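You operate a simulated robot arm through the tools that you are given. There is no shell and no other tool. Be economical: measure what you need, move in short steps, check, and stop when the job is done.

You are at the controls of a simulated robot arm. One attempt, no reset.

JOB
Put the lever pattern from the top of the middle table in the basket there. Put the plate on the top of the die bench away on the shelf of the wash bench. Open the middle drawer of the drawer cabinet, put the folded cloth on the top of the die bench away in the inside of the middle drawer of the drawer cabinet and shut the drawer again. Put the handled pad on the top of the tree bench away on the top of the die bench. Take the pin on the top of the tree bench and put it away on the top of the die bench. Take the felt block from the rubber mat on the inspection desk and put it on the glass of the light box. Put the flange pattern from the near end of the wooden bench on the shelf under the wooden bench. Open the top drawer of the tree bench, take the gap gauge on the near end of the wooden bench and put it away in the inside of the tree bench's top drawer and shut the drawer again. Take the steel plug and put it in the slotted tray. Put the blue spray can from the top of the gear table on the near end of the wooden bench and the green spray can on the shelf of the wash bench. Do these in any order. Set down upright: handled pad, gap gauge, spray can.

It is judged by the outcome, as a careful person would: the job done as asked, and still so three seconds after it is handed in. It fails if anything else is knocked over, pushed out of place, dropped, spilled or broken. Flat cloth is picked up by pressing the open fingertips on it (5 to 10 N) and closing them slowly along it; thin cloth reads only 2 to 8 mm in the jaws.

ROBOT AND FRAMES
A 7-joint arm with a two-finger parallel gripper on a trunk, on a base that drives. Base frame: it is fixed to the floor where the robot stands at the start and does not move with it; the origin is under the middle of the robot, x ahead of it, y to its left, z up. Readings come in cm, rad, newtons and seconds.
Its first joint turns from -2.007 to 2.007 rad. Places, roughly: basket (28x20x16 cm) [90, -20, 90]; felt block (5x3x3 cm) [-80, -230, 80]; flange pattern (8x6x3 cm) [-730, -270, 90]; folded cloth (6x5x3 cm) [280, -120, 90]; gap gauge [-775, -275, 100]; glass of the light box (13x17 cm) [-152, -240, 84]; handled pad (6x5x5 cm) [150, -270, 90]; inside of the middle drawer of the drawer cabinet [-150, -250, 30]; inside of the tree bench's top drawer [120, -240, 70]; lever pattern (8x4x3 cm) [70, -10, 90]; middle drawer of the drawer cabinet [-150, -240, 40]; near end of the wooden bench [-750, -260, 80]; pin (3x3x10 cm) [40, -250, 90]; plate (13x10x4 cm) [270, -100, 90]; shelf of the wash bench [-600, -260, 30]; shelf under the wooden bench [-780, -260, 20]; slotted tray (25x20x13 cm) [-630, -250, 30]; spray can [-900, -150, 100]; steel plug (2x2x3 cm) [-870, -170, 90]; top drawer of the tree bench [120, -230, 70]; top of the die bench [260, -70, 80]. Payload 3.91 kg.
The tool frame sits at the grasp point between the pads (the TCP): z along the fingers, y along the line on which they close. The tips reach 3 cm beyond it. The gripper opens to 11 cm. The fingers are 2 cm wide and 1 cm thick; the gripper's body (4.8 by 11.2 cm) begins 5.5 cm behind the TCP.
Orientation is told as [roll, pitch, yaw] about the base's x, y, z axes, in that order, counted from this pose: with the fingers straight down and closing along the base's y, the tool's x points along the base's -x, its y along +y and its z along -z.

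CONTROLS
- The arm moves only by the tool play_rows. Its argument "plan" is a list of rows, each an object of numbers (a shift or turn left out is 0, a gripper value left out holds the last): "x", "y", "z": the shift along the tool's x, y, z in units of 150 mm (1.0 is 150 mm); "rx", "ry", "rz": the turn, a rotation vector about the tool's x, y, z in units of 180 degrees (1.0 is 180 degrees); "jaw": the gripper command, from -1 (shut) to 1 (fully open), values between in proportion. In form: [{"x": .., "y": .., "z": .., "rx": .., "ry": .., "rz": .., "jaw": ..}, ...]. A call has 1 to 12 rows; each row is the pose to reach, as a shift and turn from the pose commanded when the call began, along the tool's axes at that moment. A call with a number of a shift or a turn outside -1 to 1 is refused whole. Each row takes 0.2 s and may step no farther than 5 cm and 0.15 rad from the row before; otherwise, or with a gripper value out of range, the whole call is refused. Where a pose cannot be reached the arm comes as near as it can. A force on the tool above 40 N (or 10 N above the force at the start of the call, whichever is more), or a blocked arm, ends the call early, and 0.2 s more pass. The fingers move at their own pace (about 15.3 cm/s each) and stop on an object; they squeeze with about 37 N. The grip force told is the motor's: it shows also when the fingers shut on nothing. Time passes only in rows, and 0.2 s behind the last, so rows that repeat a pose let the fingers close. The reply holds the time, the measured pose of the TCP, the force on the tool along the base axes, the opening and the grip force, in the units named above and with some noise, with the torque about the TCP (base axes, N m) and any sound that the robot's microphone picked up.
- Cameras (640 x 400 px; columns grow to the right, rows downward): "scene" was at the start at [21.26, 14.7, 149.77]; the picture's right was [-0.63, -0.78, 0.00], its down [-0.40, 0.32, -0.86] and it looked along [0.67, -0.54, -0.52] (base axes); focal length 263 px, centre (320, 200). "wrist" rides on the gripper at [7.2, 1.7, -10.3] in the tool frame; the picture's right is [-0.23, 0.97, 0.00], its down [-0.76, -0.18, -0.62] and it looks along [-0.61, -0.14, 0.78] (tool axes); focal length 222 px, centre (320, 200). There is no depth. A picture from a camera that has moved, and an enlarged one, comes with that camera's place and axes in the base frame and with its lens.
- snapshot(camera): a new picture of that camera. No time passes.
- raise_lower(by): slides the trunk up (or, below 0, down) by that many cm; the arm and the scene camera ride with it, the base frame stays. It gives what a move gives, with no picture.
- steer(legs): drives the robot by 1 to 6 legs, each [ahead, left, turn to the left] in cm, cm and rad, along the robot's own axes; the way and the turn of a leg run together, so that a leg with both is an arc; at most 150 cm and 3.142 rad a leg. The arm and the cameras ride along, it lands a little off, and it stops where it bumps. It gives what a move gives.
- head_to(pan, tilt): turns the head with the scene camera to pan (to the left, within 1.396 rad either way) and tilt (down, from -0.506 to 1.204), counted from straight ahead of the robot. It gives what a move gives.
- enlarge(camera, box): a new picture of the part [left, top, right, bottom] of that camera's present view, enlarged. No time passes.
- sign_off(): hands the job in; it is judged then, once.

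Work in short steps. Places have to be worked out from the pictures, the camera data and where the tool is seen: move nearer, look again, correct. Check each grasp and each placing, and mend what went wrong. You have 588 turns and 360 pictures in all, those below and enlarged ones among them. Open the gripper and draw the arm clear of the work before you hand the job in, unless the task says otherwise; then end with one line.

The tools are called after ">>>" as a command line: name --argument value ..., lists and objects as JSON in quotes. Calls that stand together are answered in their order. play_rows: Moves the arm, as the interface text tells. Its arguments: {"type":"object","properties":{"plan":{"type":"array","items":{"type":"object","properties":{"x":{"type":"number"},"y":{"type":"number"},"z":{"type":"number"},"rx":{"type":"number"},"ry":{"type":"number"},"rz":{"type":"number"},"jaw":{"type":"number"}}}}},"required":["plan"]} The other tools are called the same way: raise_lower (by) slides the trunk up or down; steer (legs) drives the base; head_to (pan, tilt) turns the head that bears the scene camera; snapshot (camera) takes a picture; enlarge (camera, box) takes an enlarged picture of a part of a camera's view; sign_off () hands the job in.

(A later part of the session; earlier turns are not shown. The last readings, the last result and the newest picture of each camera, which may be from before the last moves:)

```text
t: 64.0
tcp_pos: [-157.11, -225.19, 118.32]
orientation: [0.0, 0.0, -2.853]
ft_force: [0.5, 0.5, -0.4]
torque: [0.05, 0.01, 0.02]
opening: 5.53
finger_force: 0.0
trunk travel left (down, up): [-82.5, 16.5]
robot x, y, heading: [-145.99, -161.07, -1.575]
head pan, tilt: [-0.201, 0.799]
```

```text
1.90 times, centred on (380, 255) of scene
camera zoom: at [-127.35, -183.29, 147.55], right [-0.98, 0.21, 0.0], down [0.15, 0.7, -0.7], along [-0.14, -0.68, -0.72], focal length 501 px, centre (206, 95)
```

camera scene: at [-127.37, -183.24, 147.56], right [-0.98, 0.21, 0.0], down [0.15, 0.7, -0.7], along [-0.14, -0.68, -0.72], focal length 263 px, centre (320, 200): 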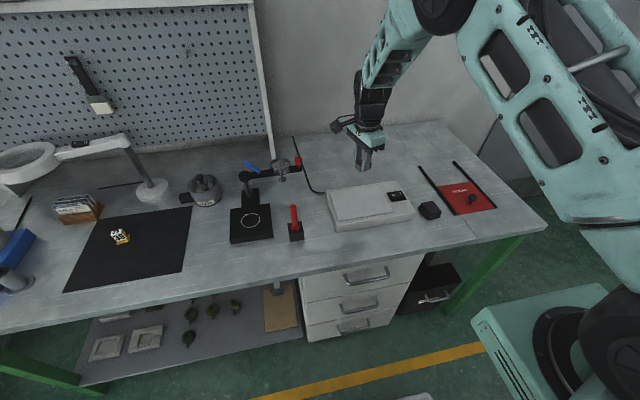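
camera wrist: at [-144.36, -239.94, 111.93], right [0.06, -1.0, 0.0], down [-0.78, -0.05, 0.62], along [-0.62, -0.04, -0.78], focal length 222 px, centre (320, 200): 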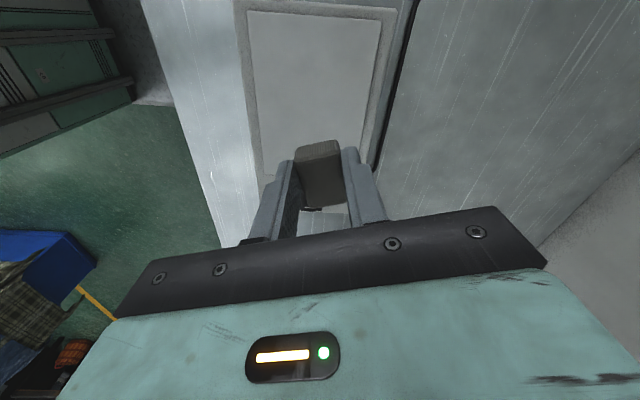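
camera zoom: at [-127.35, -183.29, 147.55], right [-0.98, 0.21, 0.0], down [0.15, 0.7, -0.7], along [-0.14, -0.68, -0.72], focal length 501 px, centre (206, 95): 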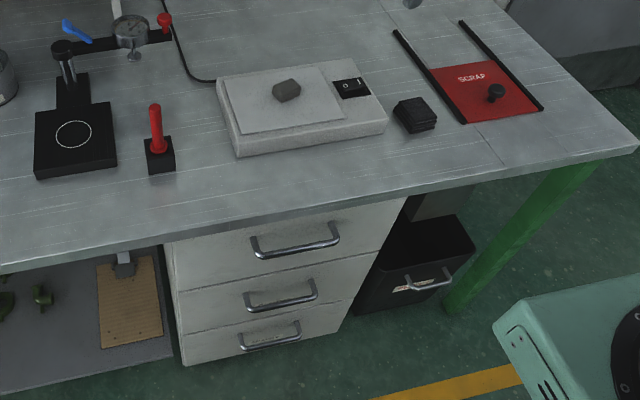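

The felt block sits on the glass. Next I'll open the middle drawer: back off, square the gripper, point it forward horizontally, and lower the trunk to see the handle.

>>> steer --legs '[[-38, 0, 0]]'

>>> play_rows --plan '[{"rz": 0.03}, {"rz": 0.06}, {"rz": 0.092}]'

>>> play_rows --plan '[{"rx": -0.0455}, {"rx": -0.091}, {"rx": -0.1365}, {"rx": -0.182}, {"rx": -0.2275}, {"rx": -0.273}, {"rx": -0.3185}, {"rx": -0.364}, {"rx": -0.4095}, {"rx": -0.455}, {"rx": -0.5}]'

>>> raise_lower --by -60

>>> snapshot --camera "scene"

>>> snapshot --camera "wrist"

```text
t: 66.4
tcp_pos: [-157.14, -186.91, 118.36]
orientation: [0.001, 0.001, -2.857]
ft_force: [0.1, -0.2, 0.3]
torque: [0.01, 0.0, 0.0]
opening: 5.5
finger_force: 0.1
trunk travel left (down, up): [-82.5, 16.5]
robot x, y, heading: [-145.68, -122.75, -1.583]
head pan, tilt: [-0.201, 0.799]
```

```text
t: 67.2
tcp_pos: [-157.15, -186.8, 118.21]
orientation: [0.001, 0.0, 3.137]
ft_force: [0.0, -0.9, 0.1]
torque: [0.02, -0.02, -0.01]
opening: 5.49
finger_force: 0.0
trunk travel left (down, up): [-82.5, 16.5]
robot x, y, heading: [-145.76, -122.61, -1.582]
head pan, tilt: [-0.201, 0.799]
```

```text
t: 69.6
tcp_pos: [-156.52, -191.92, 116.79]
orientation: [1.573, 0.0, 3.14]
ft_force: [-0.1, 0.6, 0.5]
torque: [0.03, -0.03, 0.02]
opening: 5.5
finger_force: 0.0
out of reach, approached as far as the arm can: row 6, 7, 8, 9, 10, 11
trunk travel left (down, up): [-82.5, 16.5]
robot x, y, heading: [-145.48, -122.16, -1.582]
head pan, tilt: [-0.201, 0.799]
```

```text
refused: -60 is not a number from -40 to 40
```

```text
323 pictures are left
camera scene: at [-127.09, -145.0, 147.57], right [-0.98, 0.21, 0.0], down [0.15, 0.7, -0.7], along [-0.15, -0.68, -0.72], focal length 263 px, centre (320, 200)
```

scene: 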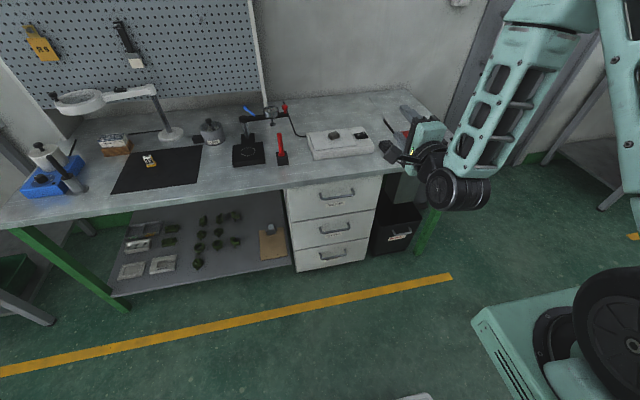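

```text
322 pictures are left
camera wrist: at [-149.13, -181.58, 118.54], right [-0.23, 0.0, 0.97], down [-0.76, 0.63, -0.18], along [-0.61, -0.78, -0.14], focal length 222 px, centre (320, 200)
```

wrist: 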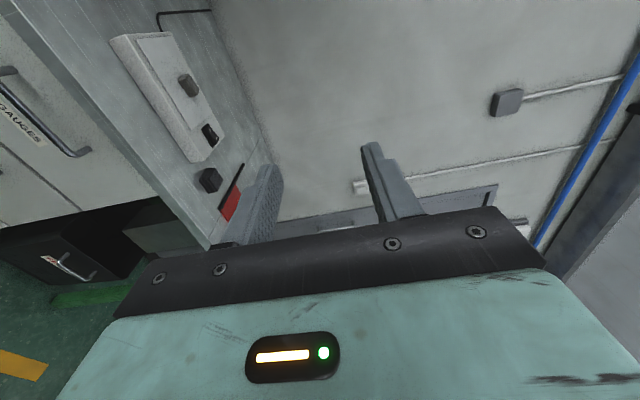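

The tool points forward now, and horizontally it sits about 70 cm ahead of the robot. I lower the trunk in steps to handle height.

>>> raise_lower --by -40

>>> raise_lower --by -30

>>> head_to --pan -0.3 --tilt 0.4

>>> snapshot --camera "scene"

>>> snapshot --camera "wrist"

```text
t: 73.4
tcp_pos: [-156.45, -191.99, 76.76]
orientation: [1.573, 0.0, 3.136]
ft_force: [-0.1, -0.1, 0.1]
torque: [0.0, 0.02, 0.0]
opening: 5.51
finger_force: 0.0
trunk travel left (down, up): [-42.5, 56.5]
robot x, y, heading: [-145.83, -122.77, -1.581]
head pan, tilt: [-0.201, 0.799]
```

```text
t: 76.4
tcp_pos: [-156.35, -191.86, 46.74]
orientation: [1.571, -0.001, 3.136]
ft_force: [0.1, 0.3, -0.6]
torque: [0.01, 0.01, -0.01]
opening: 5.5
finger_force: 0.1
trunk travel left (down, up): [-12.5, 86.5]
robot x, y, heading: [-145.88, -122.4, -1.584]
head pan, tilt: [-0.201, 0.799]
```

```text
t: 77.3
tcp_pos: [-156.48, -191.95, 46.76]
orientation: [1.568, 0.001, 3.136]
ft_force: [0.1, -0.2, -0.3]
torque: [-0.03, 0.0, 0.05]
opening: 5.49
finger_force: 0.0
trunk travel left (down, up): [-12.5, 86.5]
robot x, y, heading: [-145.33, -122.31, -1.58]
head pan, tilt: [-0.3, 0.4]
```

```text
321 pictures are left
camera scene: at [-128.24, -145.97, 81.06], right [-0.95, 0.31, 0.0], down [0.12, 0.37, -0.92], along [-0.28, -0.88, -0.39], focal length 263 px, centre (320, 200)
```

scene: 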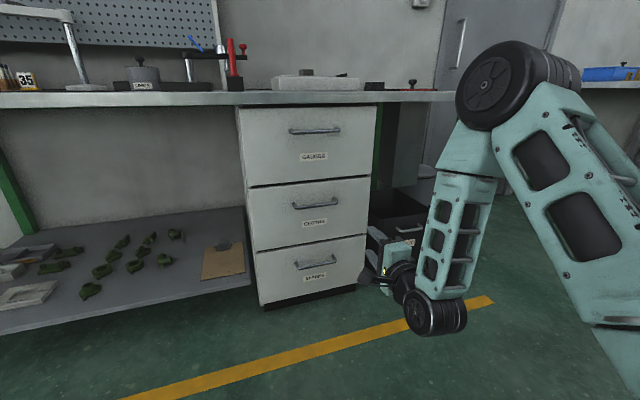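

```text
320 pictures are left
camera wrist: at [-149.13, -181.63, 48.55], right [-0.23, 0.0, 0.97], down [-0.76, 0.63, -0.18], along [-0.61, -0.78, -0.14], focal length 222 px, centre (320, 200)
```

wrist: 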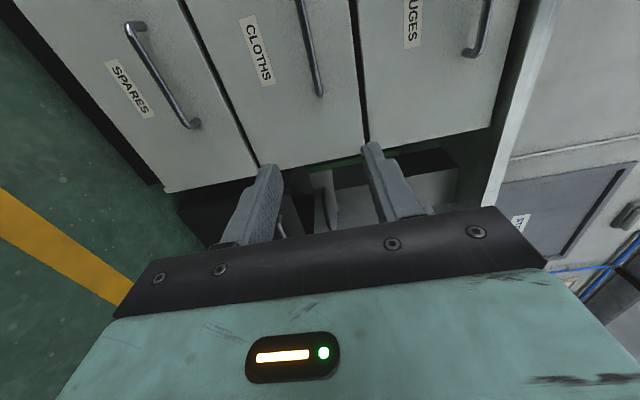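

The middle drawer is labelled CLOTHS. Its handle bar is centred near (-150,-219,47). I line up sideways and drive closer.

>>> play_rows --plan '[{"x": 0.2, "jaw": 0.1}, {"x": 0.43, "jaw": 0.1}]'

>>> steer --legs '[[15, 0, 0]]'

>>> snapshot --camera "scene"

>>> snapshot --camera "wrist"

```text
t: 77.9
tcp_pos: [-150.07, -191.86, 46.7]
orientation: [1.57, -0.001, 3.134]
ft_force: [0.4, -0.3, -0.5]
torque: [0.01, -0.01, 0.01]
opening: 6.02
finger_force: 0.1
trunk travel left (down, up): [-12.5, 86.5]
robot x, y, heading: [-145.76, -122.52, -1.586]
head pan, tilt: [-0.3, 0.4]
```

```text
t: 79.2
tcp_pos: [-150.32, -206.93, 46.71]
orientation: [1.571, 0.0, 3.136]
ft_force: [-0.7, 0.1, -0.3]
torque: [-0.03, 0.0, 0.01]
opening: 6.07
finger_force: 0.1
trunk travel left (down, up): [-12.5, 86.5]
robot x, y, heading: [-145.91, -137.53, -1.582]
head pan, tilt: [-0.3, 0.4]
```

```text
319 pictures are left
camera scene: at [-128.44, -161.0, 81.06], right [-0.95, 0.31, 0.0], down [0.12, 0.37, -0.92], along [-0.28, -0.88, -0.39], focal length 263 px, centre (320, 200)
```

scene: 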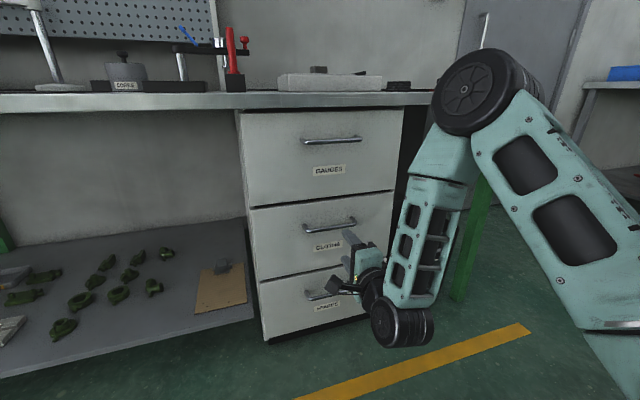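

```text
318 pictures are left
camera wrist: at [-143.03, -196.59, 48.49], right [-0.23, 0.0, 0.97], down [-0.76, 0.63, -0.18], along [-0.61, -0.78, -0.14], focal length 222 px, centre (320, 200)
```

wrist: 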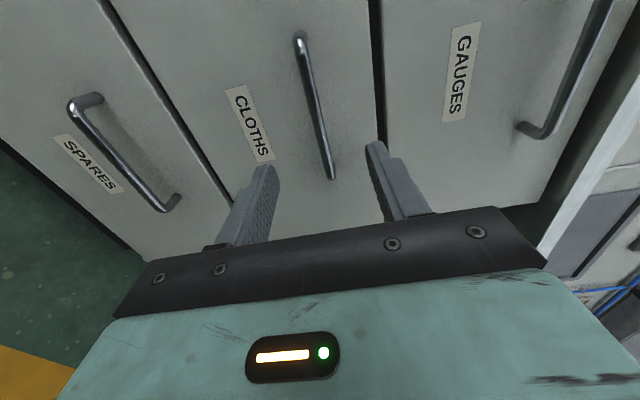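

The bar is at z≈46.7, exactly at gripper height, and y≈-220. I advance to enclose it with the jaws.

>>> play_rows --plan '[{"z": 0.25}, {"z": 0.5}, {"z": 0.65}, {"z": 0.73}, {"z": 0.76}]'

>>> snapshot --camera "wrist"

>>> enlarge --camera "scene" --box '[240, 170, 440, 330]'

```text
t: 80.5
tcp_pos: [-150.34, -218.23, 46.78]
orientation: [1.571, 0.001, 3.136]
ft_force: [-0.4, -0.2, 0.6]
torque: [-0.02, -0.01, -0.01]
opening: 6.06
finger_force: 0.0
trunk travel left (down, up): [-12.5, 86.5]
robot x, y, heading: [-145.76, -137.75, -1.585]
head pan, tilt: [-0.3, 0.4]
```

```text
317 pictures are left
camera wrist: at [-143.05, -207.96, 48.4], right [-0.23, 0.0, 0.97], down [-0.76, 0.63, -0.18], along [-0.61, -0.78, -0.14], focal length 222 px, centre (320, 200)
```

wrist: 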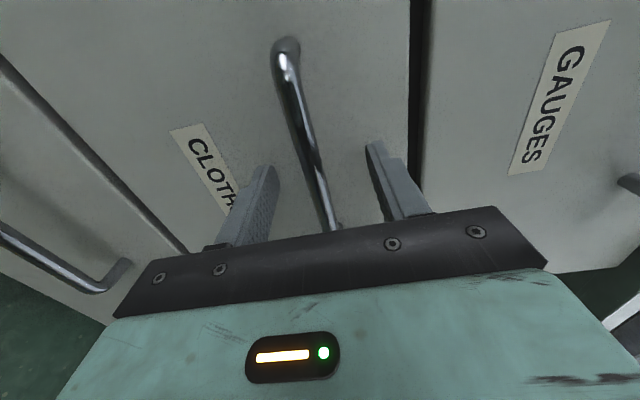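

```text
2.50 times, centred on (340, 250) of scene
camera zoom: at [-128.44, -161.0, 81.06], right [-0.95, 0.31, 0.0], down [0.12, 0.37, -0.92], along [-0.28, -0.88, -0.39], focal length 657 px, centre (270, 75)
```

zoom: 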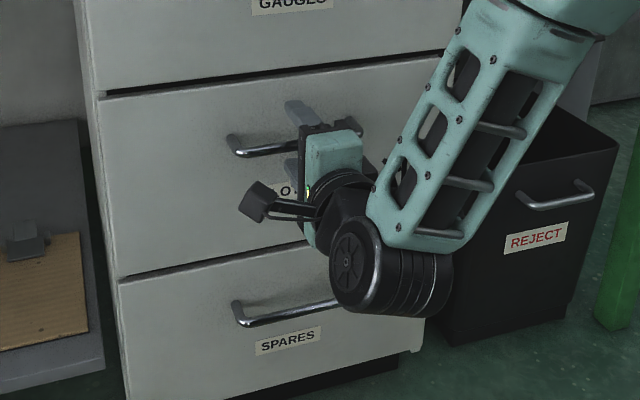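

The bar appears to be between the fingers. I advance 1 cm more and close.

>>> play_rows --plan '[{"z": 0.06}, {"z": 0.06, "jaw": -1}, {"z": 0.06, "jaw": -1}, {"z": 0.06, "jaw": -1}, {"z": 0.06, "jaw": -1}]'

```text
t: 81.7
tcp_pos: [-150.47, -219.17, 46.51]
orientation: [1.565, 0.0, 3.136]
ft_force: [1.0, 1.1, -19.8]
torque: [-0.06, -0.01, 0.29]
opening: 1.14
finger_force: 44.8
trunk travel left (down, up): [-12.5, 86.5]
robot x, y, heading: [-146.17, -137.61, -1.586]
head pan, tilt: [-0.3, 0.4]
```

The bar is gripped (1.1 cm). I relieve the slight vertical load and pull with the arm.

>>> play_rows --plan '[{"y": -0.015}, {"y": -0.018, "z": -0.1}, {"y": -0.018, "z": -0.2}, {"y": -0.018, "z": -0.3}, {"y": -0.018, "z": -0.4}, {"y": -0.018, "z": -0.5}]'

>>> snapshot --camera "scene"

```text
t: 83.0
tcp_pos: [-150.44, -211.86, 46.54]
orientation: [1.573, 0.001, 3.134]
ft_force: [-2.2, -0.6, 6.4]
torque: [0.0, 0.01, -0.02]
opening: 1.16
finger_force: 45.0
trunk travel left (down, up): [-12.5, 86.5]
robot x, y, heading: [-146.12, -137.62, -1.59]
head pan, tilt: [-0.3, 0.4]
```

```text
315 pictures are left
camera scene: at [-128.45, -160.99, 81.08], right [-0.95, 0.31, 0.0], down [0.12, 0.37, -0.92], along [-0.28, -0.88, -0.39], focal length 263 px, centre (320, 200)
```

scene: 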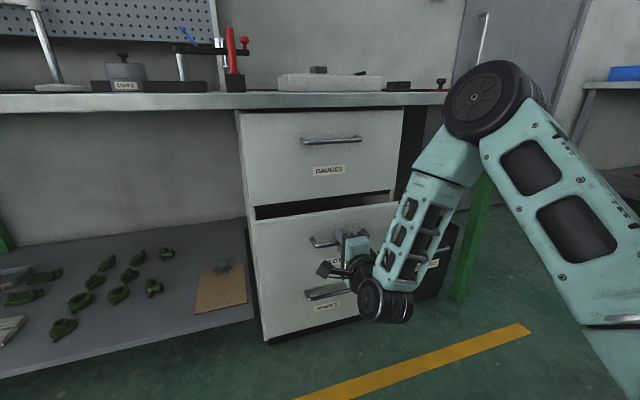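

The drawer has opened about 7 cm. I keep pulling by backing the base 18 cm.

>>> steer --legs '[[-18, 0, 0]]'

>>> snapshot --camera "scene"

```text
t: 84.6
tcp_pos: [-150.35, -193.52, 46.44]
orientation: [1.574, -0.001, 3.131]
ft_force: [-18.4, 0.7, 20.0]
torque: [0.06, -0.04, 0.23]
opening: 1.17
finger_force: 45.2
trunk travel left (down, up): [-12.5, 86.5]
robot x, y, heading: [-145.77, -119.42, -1.582]
head pan, tilt: [-0.3, 0.4]
```

```text
314 pictures are left
camera scene: at [-128.27, -142.77, 81.09], right [-0.95, 0.31, 0.0], down [0.12, 0.37, -0.92], along [-0.28, -0.88, -0.39], focal length 263 px, centre (320, 200)
```

scene: 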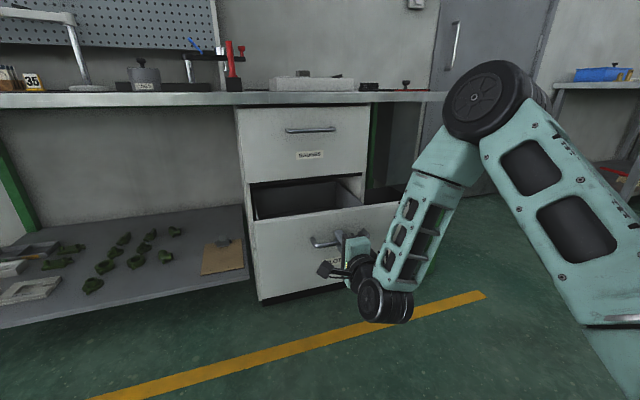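

The drawer is open about 26 cm. I release the handle and back away.

>>> play_rows --plan '[{"jaw": -0.3}, {"jaw": -0.1}, {"jaw": -0.1}]'

>>> steer --legs '[[-20, 0, 0]]'

>>> raise_lower --by 40

>>> raise_lower --by 30

>>> head_to --pan -0.2 --tilt 0.7

>>> snapshot --camera "scene"

```text
t: 85.4
tcp_pos: [-150.45, -193.47, 46.51]
orientation: [1.573, 0.002, 3.131]
ft_force: [0.1, 0.4, 0.0]
torque: [0.01, 0.02, 0.01]
opening: 4.94
finger_force: 0.1
trunk travel left (down, up): [-12.5, 86.5]
robot x, y, heading: [-145.43, -119.14, -1.586]
head pan, tilt: [-0.3, 0.4]
```

```text
t: 87.0
tcp_pos: [-150.18, -173.77, 46.34]
orientation: [1.573, 0.0, 3.128]
ft_force: [-0.4, 0.0, -0.3]
torque: [0.0, 0.02, 0.0]
opening: 4.95
finger_force: 0.1
trunk travel left (down, up): [-12.5, 86.5]
robot x, y, heading: [-145.48, -99.41, -1.581]
head pan, tilt: [-0.3, 0.4]
```

```text
t: 90.8
tcp_pos: [-150.2, -173.7, 86.38]
orientation: [1.571, -0.002, 3.129]
ft_force: [-0.1, -0.5, -0.3]
torque: [-0.05, 0.0, -0.02]
opening: 4.94
finger_force: 0.0
trunk travel left (down, up): [-52.5, 46.5]
robot x, y, heading: [-145.63, -99.51, -1.583]
head pan, tilt: [-0.3, 0.4]
```

```text
t: 93.8
tcp_pos: [-150.18, -173.84, 116.42]
orientation: [1.571, 0.0, 3.13]
ft_force: [0.6, 0.3, 0.0]
torque: [0.03, 0.04, -0.03]
opening: 4.96
finger_force: 0.0
trunk travel left (down, up): [-82.5, 16.5]
robot x, y, heading: [-145.22, -99.35, -1.59]
head pan, tilt: [-0.3, 0.4]
```

```text
t: 94.6
tcp_pos: [-150.17, -173.78, 116.46]
orientation: [1.572, 0.001, 3.13]
ft_force: [0.1, 0.3, 0.1]
torque: [0.03, 0.01, 0.01]
opening: 4.95
finger_force: 0.0
trunk travel left (down, up): [-82.5, 16.5]
robot x, y, heading: [-145.37, -99.18, -1.584]
head pan, tilt: [-0.201, 0.7]
```

```text
313 pictures are left
camera scene: at [-126.93, -122.48, 148.38], right [-0.98, 0.21, 0.0], down [0.14, 0.63, -0.77], along [-0.16, -0.75, -0.64], focal length 263 px, centre (320, 200)
```

scene: 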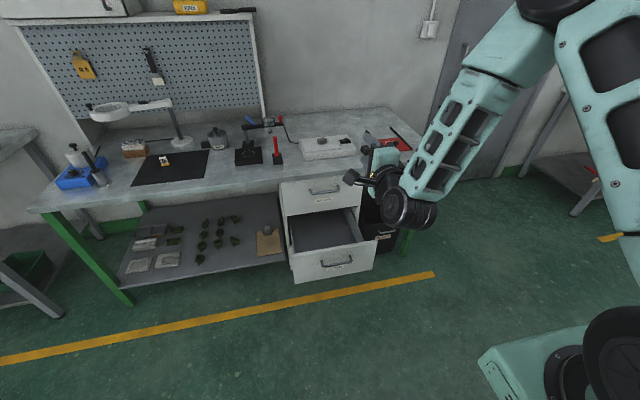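

The drawer is open and nothing else was disturbed. I turn the tool down again and drive in front of the pin.

>>> play_rows --plan '[{"rx": 0.0455}, {"rx": 0.091}, {"rx": 0.1365}, {"rx": 0.182}, {"rx": 0.2275}, {"rx": 0.273}, {"rx": 0.3185}, {"rx": 0.364}, {"rx": 0.4095}, {"rx": 0.455}, {"rx": 0.5}]'

>>> steer --legs '[[25, 0, 0], [0, 100, 0], [0, 85, 0], [40, 0, 0]]'

>>> snapshot --camera "scene"

>>> snapshot --camera "wrist"

```text
t: 97.0
tcp_pos: [-150.18, -173.56, 116.51]
orientation: [0.0, -0.002, 3.13]
ft_force: [0.5, 0.5, 0.8]
torque: [-0.03, 0.01, 0.02]
opening: 4.96
finger_force: 0.1
trunk travel left (down, up): [-82.5, 16.5]
robot x, y, heading: [-145.5, -99.32, -1.587]
head pan, tilt: [-0.201, 0.7]
```

```text
t: 109.8
tcp_pos: [31.31, -244.23, 116.3]
orientation: [0.002, 0.0, 3.108]
ft_force: [-0.7, 0.1, -0.7]
torque: [0.0, -0.01, -0.01]
opening: 4.94
finger_force: 0.0
trunk travel left (down, up): [-82.5, 16.5]
robot x, y, heading: [37.56, -170.14, -1.605]
head pan, tilt: [-0.201, 0.7]
```

```text
312 pictures are left
camera scene: at [55.6, -193.48, 148.38], right [-0.97, 0.23, 0.0], down [0.15, 0.63, -0.76], along [-0.18, -0.74, -0.64], focal length 263 px, centre (320, 200)
```

scene: 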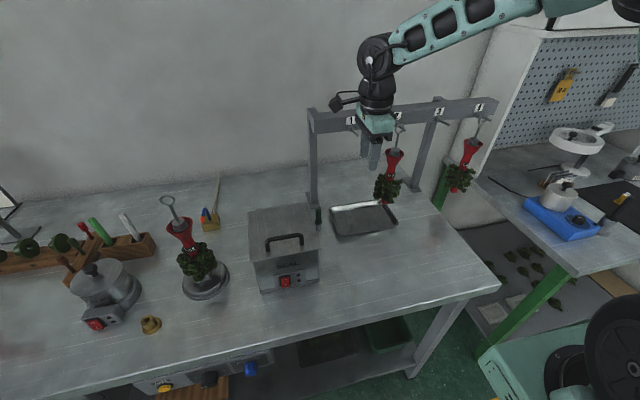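

```text
311 pictures are left
camera wrist: at [38.51, -246.16, 126.84], right [-0.26, -0.97, 0.0], down [-0.76, 0.2, 0.62], along [-0.6, 0.16, -0.78], focal length 222 px, centre (320, 200)
```

wrist: 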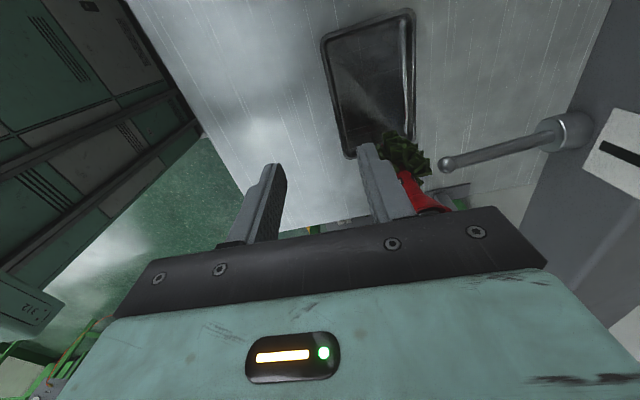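

The pin stands between the SEAL box and the tray, near (42,-251.6), below the hook rack. I'll retract first and turn the gripper so its camera faces away from the box, with 10° of slant.

>>> play_rows --plan '[{"y": -0.25}, {"y": -0.5}, {"y": -0.75}, {"y": -1.0}, {"y": -1.0, "rz": -0.045}, {"y": -1.0, "rz": -0.09}, {"y": -1.0, "rz": -0.135}, {"y": -1.0, "rz": -0.18}, {"y": -1.0, "rz": -0.225}, {"y": -1.0, "rz": -0.27}, {"y": -1.0, "rz": -0.315}, {"y": -1.0, "rz": -0.36}]'

>>> play_rows --plan '[{"rz": -0.045}, {"rz": -0.09}, {"rz": -0.135}, {"rz": -0.18}, {"rz": -0.225}, {"rz": -0.27}, {"rz": -0.315}, {"rz": -0.36}, {"rz": -0.405}, {"rz": -0.45}, {"rz": -0.495}, {"rz": -0.54}]'

>>> head_to --pan 0.0 --tilt 0.7

>>> snapshot --camera "scene"

```text
t: 112.4
tcp_pos: [31.76, -229.23, 116.44]
orientation: [0.0, -0.001, -2.041]
ft_force: [0.3, 0.8, -0.5]
torque: [0.01, -0.01, 0.04]
opening: 4.95
finger_force: 0.1
trunk travel left (down, up): [-82.5, 16.5]
robot x, y, heading: [37.88, -170.66, -1.603]
head pan, tilt: [-0.201, 0.7]
```

```text
t: 115.0
tcp_pos: [31.82, -229.16, 116.43]
orientation: [-0.004, 0.0, -0.342]
ft_force: [-0.7, 0.9, 1.1]
torque: [-0.05, 0.04, 0.01]
opening: 4.95
finger_force: 0.0
trunk travel left (down, up): [-82.5, 16.5]
robot x, y, heading: [37.38, -170.15, -1.606]
head pan, tilt: [-0.201, 0.7]
```

```text
t: 115.8
tcp_pos: [31.89, -229.21, 116.46]
orientation: [-0.002, 0.0, -0.348]
ft_force: [0.5, 0.1, 0.0]
torque: [0.0, -0.01, 0.01]
opening: 4.93
finger_force: 0.0
trunk travel left (down, up): [-82.5, 16.5]
robot x, y, heading: [37.65, -169.73, -1.604]
head pan, tilt: [0.0, 0.7]
```

```text
310 pictures are left
camera scene: at [57.28, -193.72, 148.38], right [-1.0, 0.04, 0.0], down [0.02, 0.64, -0.76], along [-0.03, -0.76, -0.64], focal length 263 px, centre (320, 200)
```

scene: 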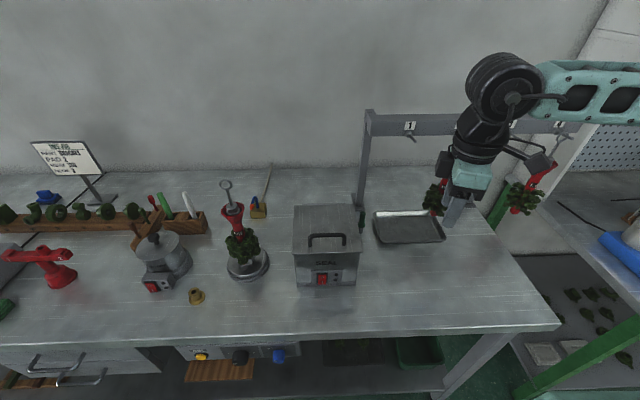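

>>> enlarge --camera "scene" --box '[280, 180, 460, 300]'

>>> snapshot --camera "wrist"

```text
3.33 times, centred on (370, 240) of scene
camera zoom: at [57.28, -193.72, 148.38], right [-1.0, 0.04, 0.0], down [0.02, 0.64, -0.76], along [-0.03, -0.76, -0.64], focal length 876 px, centre (153, 67)
```

zoom: 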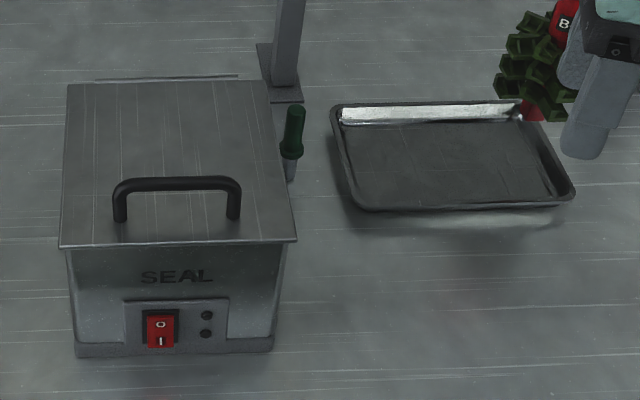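

```text
308 pictures are left
camera wrist: at [25.61, -225.19, 126.84], right [0.55, 0.84, 0.0], down [0.66, -0.42, 0.62], along [0.52, -0.34, -0.78], focal length 222 px, centre (320, 200)
```

wrist: 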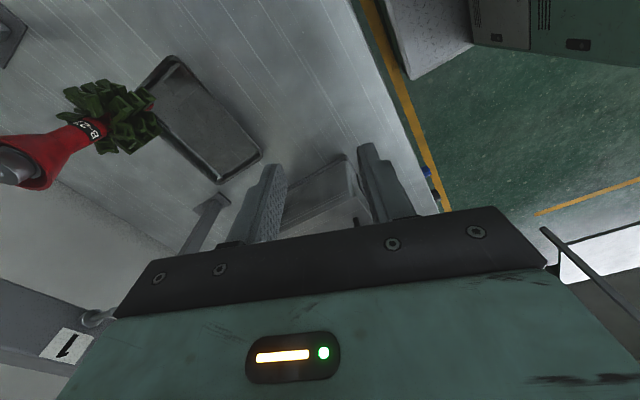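

The pin's axis is at about (41.8,-251.3), its top at z≈95. The SEAL lid edge is at x≈45 and z≈99, so I'll grip only the top of the handle and keep the gripper body above the lid. First I line up in x.

>>> play_rows --plan '[{"x": -0.26, "y": -0.08, "rz": -0.04}, {"x": -0.52, "y": -0.16, "rz": -0.081}, {"x": -0.78, "y": -0.25, "rz": -0.081}]'

>>> snapshot --camera "scene"

```text
t: 116.6
tcp_pos: [37.39, -230.4, 114.26]
orientation: [-0.011, 0.002, -0.173]
ft_force: [0.6, 0.4, -0.3]
torque: [0.01, 0.01, 0.04]
opening: 4.96
finger_force: 0.0
out of reach, approached as far as the arm can: row 1, 2, 3
trunk travel left (down, up): [-82.5, 16.5]
robot x, y, heading: [37.75, -170.28, -1.606]
head pan, tilt: [0.0, 0.7]
```

```text
307 pictures are left
camera scene: at [57.32, -193.76, 148.37], right [-1.0, 0.04, 0.0], down [0.02, 0.64, -0.76], along [-0.03, -0.76, -0.64], focal length 263 px, centre (320, 200)
```

scene: 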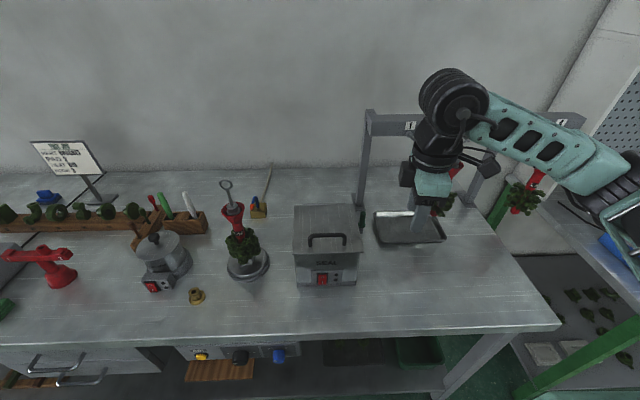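

The wrist hits its turning limit here. I retract a little and shift the robot right so the pin lies to its left, which unwinds the wrist.

>>> play_rows --plan '[{"y": 0.2}, {"y": 0.4, "z": -0.1}, {"y": 0.6, "z": -0.2}, {"y": 0.8, "z": -0.3}]'

>>> steer --legs '[[0, -30, 0]]'

>>> snapshot --camera "scene"

```text
t: 117.6
tcp_pos: [39.29, -218.49, 118.83]
orientation: [-0.011, 0.002, -0.175]
ft_force: [0.5, 0.1, 0.5]
torque: [0.04, -0.02, 0.02]
opening: 4.94
finger_force: 0.1
trunk travel left (down, up): [-82.5, 16.5]
robot x, y, heading: [37.76, -170.09, -1.603]
head pan, tilt: [0.0, 0.7]
```

```text
t: 119.6
tcp_pos: [9.71, -217.45, 118.81]
orientation: [-0.012, 0.002, -0.176]
ft_force: [1.1, -0.3, 0.3]
torque: [-0.05, 0.03, 0.02]
opening: 4.96
finger_force: 0.1
trunk travel left (down, up): [-82.5, 16.5]
robot x, y, heading: [7.87, -169.31, -1.607]
head pan, tilt: [0.0, 0.7]
```

```text
306 pictures are left
camera scene: at [27.53, -192.68, 148.38], right [-1.0, 0.04, 0.0], down [0.03, 0.64, -0.76], along [-0.03, -0.76, -0.64], focal length 263 px, centre (320, 200)
```

scene: 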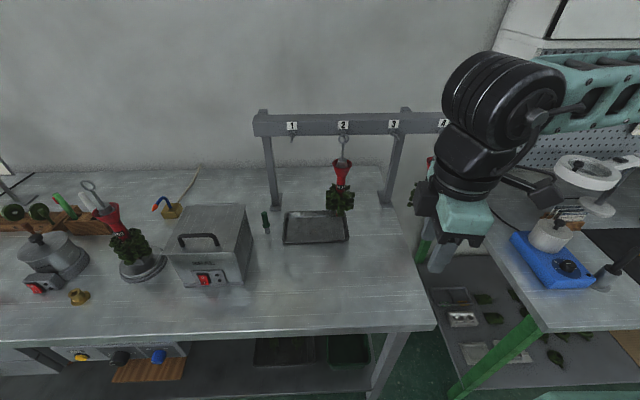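

>>> play_rows --plan '[{"x": -0.3}, {"x": -0.6}, {"x": -0.9}, {"x": -1.0}]'

>>> play_rows --plan '[{"x": -0.3}, {"x": -0.6, "rz": -0.02}, {"x": -0.9, "rz": -0.027}, {"x": -1.0, "rz": -0.027}]'

>>> snapshot --camera "scene"

>>> snapshot --camera "wrist"

```text
t: 120.6
tcp_pos: [24.35, -219.95, 118.95]
orientation: [-0.011, 0.001, -0.176]
ft_force: [-0.2, 0.2, -0.1]
torque: [0.02, -0.02, 0.02]
opening: 4.92
finger_force: 0.0
trunk travel left (down, up): [-82.5, 16.5]
robot x, y, heading: [8.15, -168.72, -1.611]
head pan, tilt: [0.0, 0.7]
```

```text
t: 121.6
tcp_pos: [39.01, -222.67, 118.66]
orientation: [-0.012, 0.001, -0.093]
ft_force: [-0.8, -0.4, -0.4]
torque: [0.02, -0.03, -0.02]
opening: 4.95
finger_force: 0.0
trunk travel left (down, up): [-82.5, 16.5]
robot x, y, heading: [7.88, -168.84, -1.609]
head pan, tilt: [0.0, 0.7]
```

```text
305 pictures are left
camera scene: at [27.51, -192.69, 148.38], right [-1.0, 0.04, 0.0], down [0.03, 0.64, -0.76], along [-0.03, -0.76, -0.64], focal length 263 px, centre (320, 200)
```

scene: 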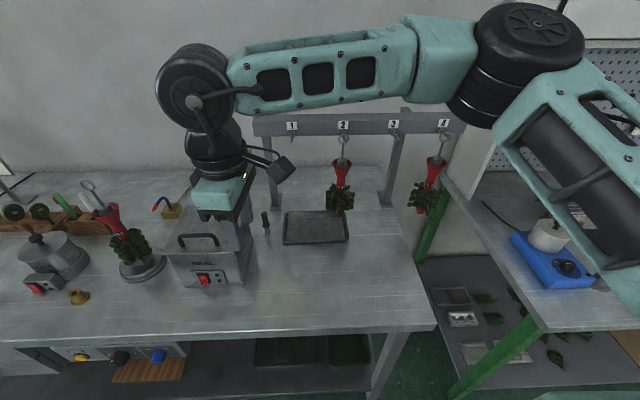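

```text
304 pictures are left
camera wrist: at [32.04, -220.15, 129.05], right [0.32, 0.95, -0.01], down [0.74, -0.24, 0.62], along [0.59, -0.21, -0.78], focal length 222 px, centre (320, 200)
```

wrist: 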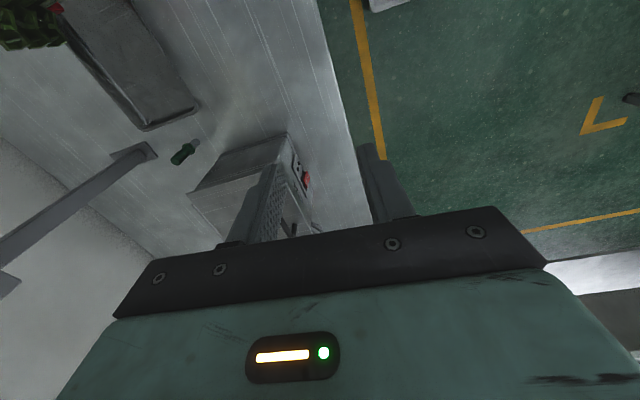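

The forearm would swing too low over the hooks from this side. It's better to stand farther left and back, as with the lever, and use the earlier wrist orientation (camera above the box's rear). I retract, move and re-turn.

>>> play_rows --plan '[{"x": 0.3, "y": 0.1}, {"x": 0.6, "y": 0.3}, {"x": 0.9, "y": 0.5}, {"x": 1.0, "y": 0.6}]'

>>> play_rows --plan '[{"x": 0.3, "rz": 0.045}, {"x": 0.5, "rz": 0.09}, {"x": 0.5, "rz": 0.135}, {"x": 0.5, "rz": 0.18}, {"x": 0.5, "rz": 0.225}, {"x": 0.5, "rz": 0.27}, {"x": 0.5, "rz": 0.315}, {"x": 0.5, "rz": 0.36}, {"x": 0.5, "rz": 0.405}, {"x": 0.5, "rz": 0.45}]'

>>> play_rows --plan '[{"rz": 0.045}, {"rz": 0.09}, {"rz": 0.135}, {"rz": 0.18}, {"rz": 0.225}, {"rz": 0.27}, {"rz": 0.315}, {"rz": 0.36}, {"rz": 0.405}, {"rz": 0.45}, {"rz": 0.49}, {"rz": 0.52}]'

>>> steer --legs '[[-4, 44, 0.035]]'

>>> snapshot --camera "scene"

```text
refused: row 2 steps farther than a row can; nothing moved
```

```text
t: 123.8
tcp_pos: [31.72, -222.09, 118.73]
orientation: [-0.004, -0.012, -1.506]
ft_force: [-0.2, 0.0, 0.1]
torque: [0.01, 0.0, 0.02]
opening: 4.94
finger_force: 0.1
trunk travel left (down, up): [-82.5, 16.5]
robot x, y, heading: [8.23, -168.97, -1.61]
head pan, tilt: [0.0, 0.7]
```

```text
t: 126.4
tcp_pos: [31.75, -222.03, 118.65]
orientation: [0.011, -0.003, -3.14]
ft_force: [-0.4, 0.3, 0.4]
torque: [0.0, -0.03, 0.0]
opening: 4.98
finger_force: 0.1
trunk travel left (down, up): [-82.5, 16.5]
robot x, y, heading: [7.98, -169.25, -1.611]
head pan, tilt: [0.0, 0.7]
```

```text
t: 129.1
tcp_pos: [76.84, -218.4, 118.76]
orientation: [0.013, -0.003, -3.112]
ft_force: [-0.3, -0.9, -0.6]
torque: [-0.01, -0.02, -0.02]
opening: 4.96
finger_force: 0.0
trunk travel left (down, up): [-82.5, 16.5]
robot x, y, heading: [51.43, -165.98, -1.583]
head pan, tilt: [0.0, 0.7]
```

```text
303 pictures are left
camera scene: at [71.86, -189.21, 148.38], right [-1.0, 0.01, 0.0], down [0.01, 0.64, -0.76], along [-0.01, -0.76, -0.64], focal length 263 px, centre (320, 200)
```

scene: 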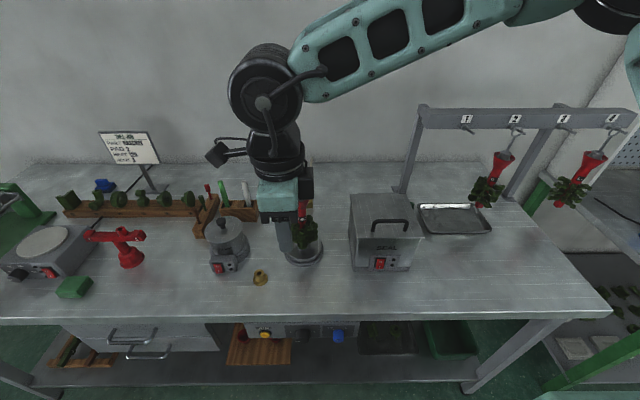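

>>> play_rows --plan '[{"x": -0.3, "rx": -0.004}, {"x": -0.6, "rx": -0.004}, {"x": -0.9, "rx": -0.004}, {"x": -1.0, "rx": -0.004}]'

>>> play_rows --plan '[{"x": -0.3}, {"x": -0.6}, {"x": -0.9}, {"x": -1.0}]'

>>> play_rows --plan '[{"x": -0.15}, {"x": -0.36, "y": 0.1}, {"x": -0.36, "y": 0.35}, {"x": -0.36, "y": 0.6}]'

>>> snapshot --camera "scene"

>>> snapshot --camera "wrist"

```text
t: 130.1
tcp_pos: [61.8, -218.96, 118.7]
orientation: [0.023, -0.003, -3.113]
ft_force: [0.6, 0.8, -0.3]
torque: [0.0, 0.05, -0.04]
opening: 4.97
finger_force: 0.0
trunk travel left (down, up): [-82.5, 16.5]
robot x, y, heading: [51.66, -165.99, -1.586]
head pan, tilt: [0.0, 0.7]
```

```text
t: 131.1
tcp_pos: [46.89, -219.43, 118.87]
orientation: [0.026, -0.004, -3.113]
ft_force: [0.3, 1.0, -0.1]
torque: [0.02, 0.01, 0.02]
opening: 4.94
finger_force: 0.1
trunk travel left (down, up): [-82.5, 16.5]
robot x, y, heading: [51.38, -166.16, -1.579]
head pan, tilt: [0.0, 0.7]
```

```text
t: 132.1
tcp_pos: [41.63, -228.58, 119.27]
orientation: [0.024, -0.002, -3.112]
ft_force: [0.6, 0.2, 0.6]
torque: [-0.03, 0.0, -0.01]
opening: 4.98
finger_force: 0.0
trunk travel left (down, up): [-82.5, 16.5]
robot x, y, heading: [51.69, -166.17, -1.583]
head pan, tilt: [0.0, 0.7]
```

```text
302 pictures are left
camera scene: at [71.83, -189.17, 148.39], right [-1.0, 0.01, 0.0], down [0.01, 0.64, -0.77], along [-0.01, -0.77, -0.64], focal length 263 px, centre (320, 200)
```

scene: 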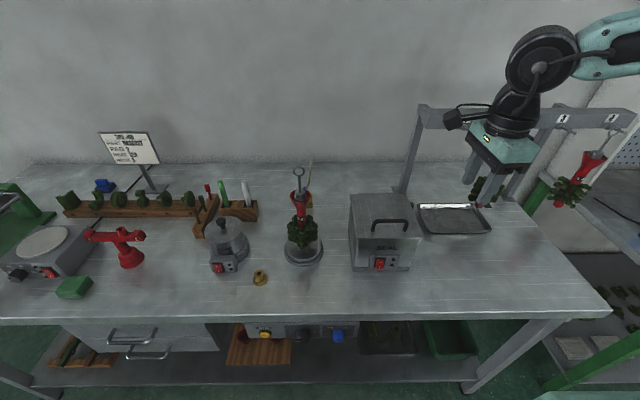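

```text
301 pictures are left
camera wrist: at [48.98, -229.69, 129.63], right [-0.2, -0.98, 0.02], down [-0.76, 0.17, 0.62], along [-0.61, 0.1, -0.78], focal length 222 px, centre (320, 200)
```

wrist: 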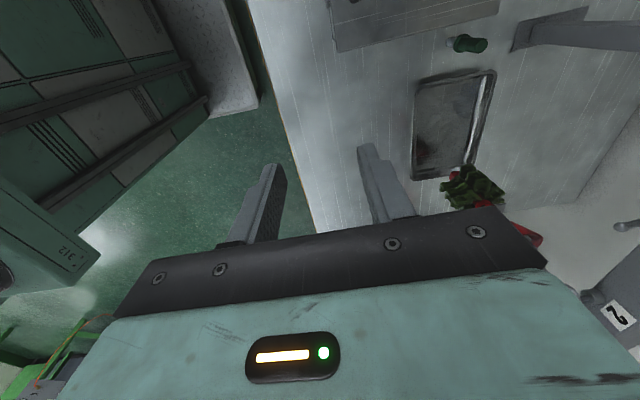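

The pin top shows near (42.2,-251.1). I correct the small tilt and advance at height, then check the arm's clearance from the rack.

>>> play_rows --plan '[{"y": 0.2, "rx": 0.004}, {"y": 0.45, "rx": 0.008}, {"y": 0.7, "rx": 0.008}, {"y": 0.9, "rx": 0.008}]'

>>> snapshot --camera "scene"

>>> snapshot --camera "wrist"

```text
t: 133.1
tcp_pos: [42.14, -241.87, 119.54]
orientation: [-0.002, -0.003, -3.112]
ft_force: [-0.1, 0.6, 0.2]
torque: [-0.02, -0.01, 0.0]
opening: 4.95
finger_force: 0.0
trunk travel left (down, up): [-82.5, 16.5]
robot x, y, heading: [51.5, -166.15, -1.584]
head pan, tilt: [0.0, 0.7]
```

```text
300 pictures are left
camera scene: at [71.83, -189.18, 148.39], right [-1.0, 0.01, 0.0], down [0.01, 0.64, -0.77], along [-0.01, -0.77, -0.64], focal length 263 px, centre (320, 200)
```

scene: 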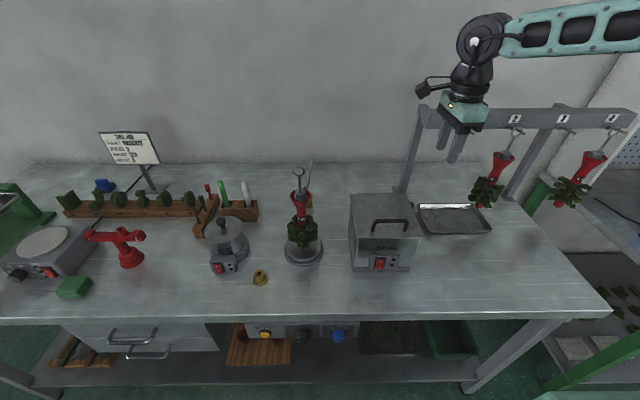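

```text
299 pictures are left
camera wrist: at [49.59, -243.44, 129.93], right [-0.2, -0.98, 0.0], down [-0.76, 0.15, 0.63], along [-0.61, 0.12, -0.78], focal length 222 px, centre (320, 200)
```

wrist: 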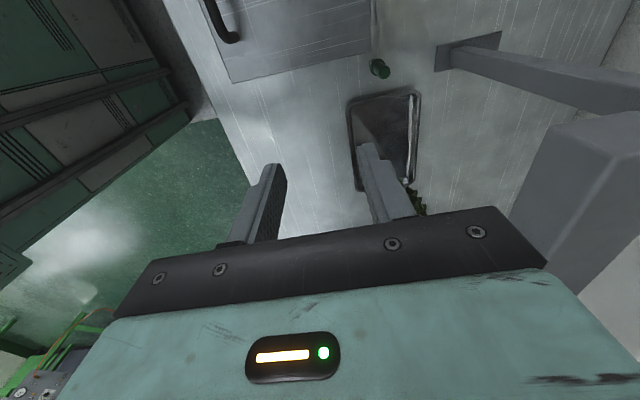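

The rack beam starts at about x≤37, y<-264, so clearance is enough. I move over the pin (42.5,-250.9) and look again.

>>> play_rows --plan '[{"y": 0.2, "x": 0.02}, {"y": 0.4, "x": 0.04}, {"y": 0.6, "x": 0.04}, {"y": 0.6, "x": 0.04, "z": 0.3}, {"y": 0.6, "x": 0.04, "z": 0.6}]'

>>> snapshot --camera "scene"

>>> snapshot --camera "wrist"

```text
t: 134.1
tcp_pos: [42.96, -250.98, 115.23]
orientation: [0.012, -0.003, -3.114]
ft_force: [0.2, -2.2, 7.7]
torque: [-0.23, 0.1, 0.03]
opening: 4.98
finger_force: 0.0
trunk travel left (down, up): [-82.5, 16.5]
robot x, y, heading: [51.79, -165.86, -1.579]
head pan, tilt: [0.0, 0.7]
stopped in row 5: the force on the tool passed its limit (the readings are from after the stop); the commanded pose is now the measured one
```

```text
298 pictures are left
camera scene: at [71.85, -189.18, 148.4], right [-1.0, 0.01, 0.0], down [0.01, 0.64, -0.77], along [-0.01, -0.77, -0.64], focal length 263 px, centre (320, 200)
```

scene: 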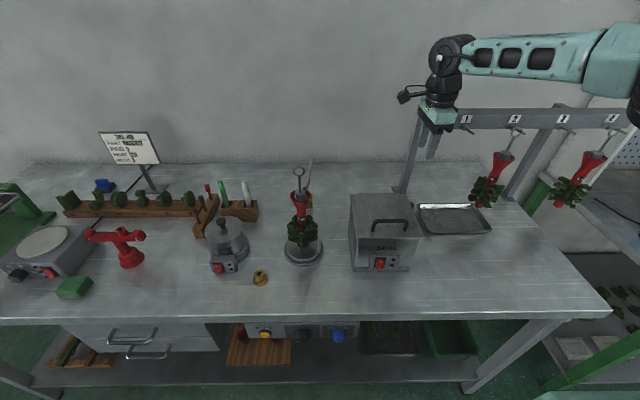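

```text
297 pictures are left
camera wrist: at [50.32, -252.47, 125.61], right [-0.2, -0.98, 0.01], down [-0.76, 0.16, 0.62], along [-0.61, 0.12, -0.78], focal length 222 px, centre (320, 200)
```

wrist: 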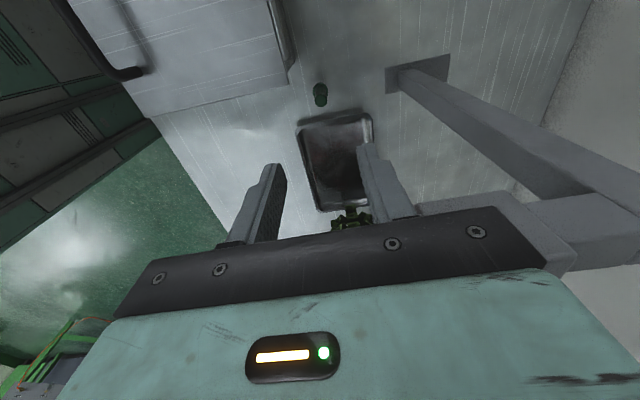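

The gripper body touched the rack beam lightly (8 N), so the beam reaches nearer than I judged. I go straight up, back off, and check the rack.

>>> play_rows --plan '[{"z": -0.15}, {"z": -0.4}, {"z": -0.4, "y": -0.25}, {"z": -0.4, "y": -0.5}, {"z": -0.4, "y": -0.8}]'

>>> enlarge --camera "scene" --box '[340, 80, 640, 270]'

>>> snapshot --camera "wrist"

```text
t: 135.3
tcp_pos: [42.61, -239.26, 120.75]
orientation: [0.009, -0.004, -3.113]
ft_force: [0.4, 0.2, -0.5]
torque: [-0.01, 0.05, 0.01]
opening: 4.93
finger_force: 0.1
trunk travel left (down, up): [-82.5, 16.5]
robot x, y, heading: [51.55, -166.13, -1.585]
head pan, tilt: [0.0, 0.7]
```

```text
2.11 times, centred on (490, 175) of scene
camera zoom: at [71.87, -189.27, 148.36], right [-1.0, 0.01, 0.0], down [0.01, 0.64, -0.76], along [-0.01, -0.76, -0.64], focal length 553 px, centre (-38, 253)
```

zoom: 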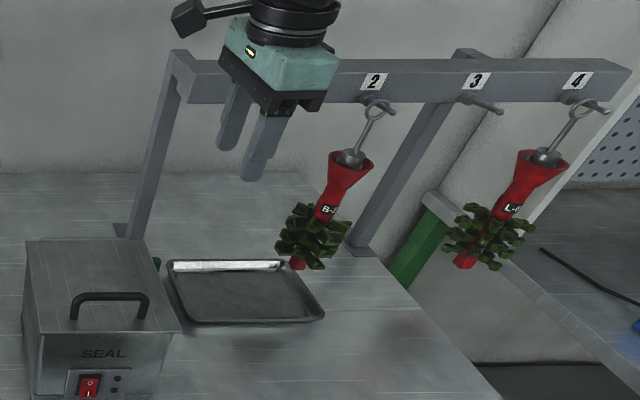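

```text
295 pictures are left
camera wrist: at [49.98, -240.57, 131.15], right [-0.2, -0.98, 0.01], down [-0.76, 0.16, 0.63], along [-0.61, 0.12, -0.78], focal length 222 px, centre (320, 200)
```

wrist: 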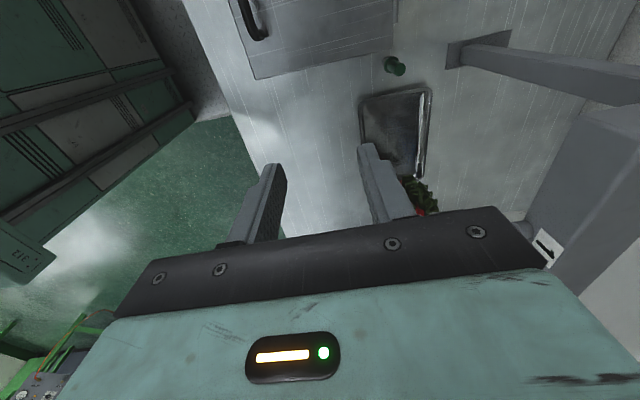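

The rack is intact. I'll stand farther to the left so the forearm comes in over the SEAL box and away from the hooks. I'll use a 45° yaw with a slight 10° lean away from the beam. First I retract and shift left.

>>> play_rows --plan '[{"y": -0.3}, {"y": -0.6, "rz": -0.04}, {"y": -0.9, "rz": -0.08}, {"y": -1.0, "rz": -0.12}, {"y": -1.0, "rz": -0.16}, {"y": -1.0, "rz": -0.2}, {"y": -1.0, "rz": -0.241}]'

>>> steer --legs '[[-5, 42, 0]]'

>>> head_to --pan -0.5 --tilt 0.6

>>> snapshot --camera "scene"

```text
t: 136.9
tcp_pos: [42.22, -224.03, 120.84]
orientation: [0.002, -0.009, -2.354]
ft_force: [0.0, -0.1, -0.1]
torque: [-0.02, 0.01, 0.0]
opening: 4.94
finger_force: 0.1
trunk travel left (down, up): [-82.5, 16.5]
robot x, y, heading: [51.67, -166.23, -1.583]
head pan, tilt: [0.0, 0.7]
```

```text
t: 139.5
tcp_pos: [83.69, -219.85, 120.87]
orientation: [0.004, -0.009, -2.365]
ft_force: [-0.1, 0.0, -0.1]
torque: [0.03, -0.04, -0.01]
opening: 4.94
finger_force: 0.0
trunk travel left (down, up): [-82.5, 16.5]
robot x, y, heading: [93.65, -162.04, -1.591]
head pan, tilt: [0.0, 0.7]
```

```text
t: 140.4
tcp_pos: [83.69, -219.79, 120.81]
orientation: [0.003, -0.009, -2.365]
ft_force: [-0.2, 0.1, -0.5]
torque: [-0.03, -0.01, 0.02]
opening: 4.95
finger_force: 0.1
trunk travel left (down, up): [-82.5, 16.5]
robot x, y, heading: [93.45, -162.07, -1.59]
head pan, tilt: [-0.499, 0.6]
```

```text
294 pictures are left
camera scene: at [109.36, -184.39, 149.24], right [-0.87, 0.5, 0.0], down [0.28, 0.49, -0.82], along [-0.41, -0.72, -0.57], focal length 263 px, centre (320, 200)
```

scene: 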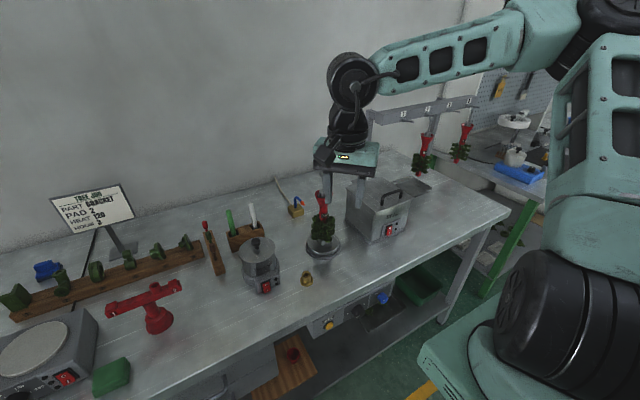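

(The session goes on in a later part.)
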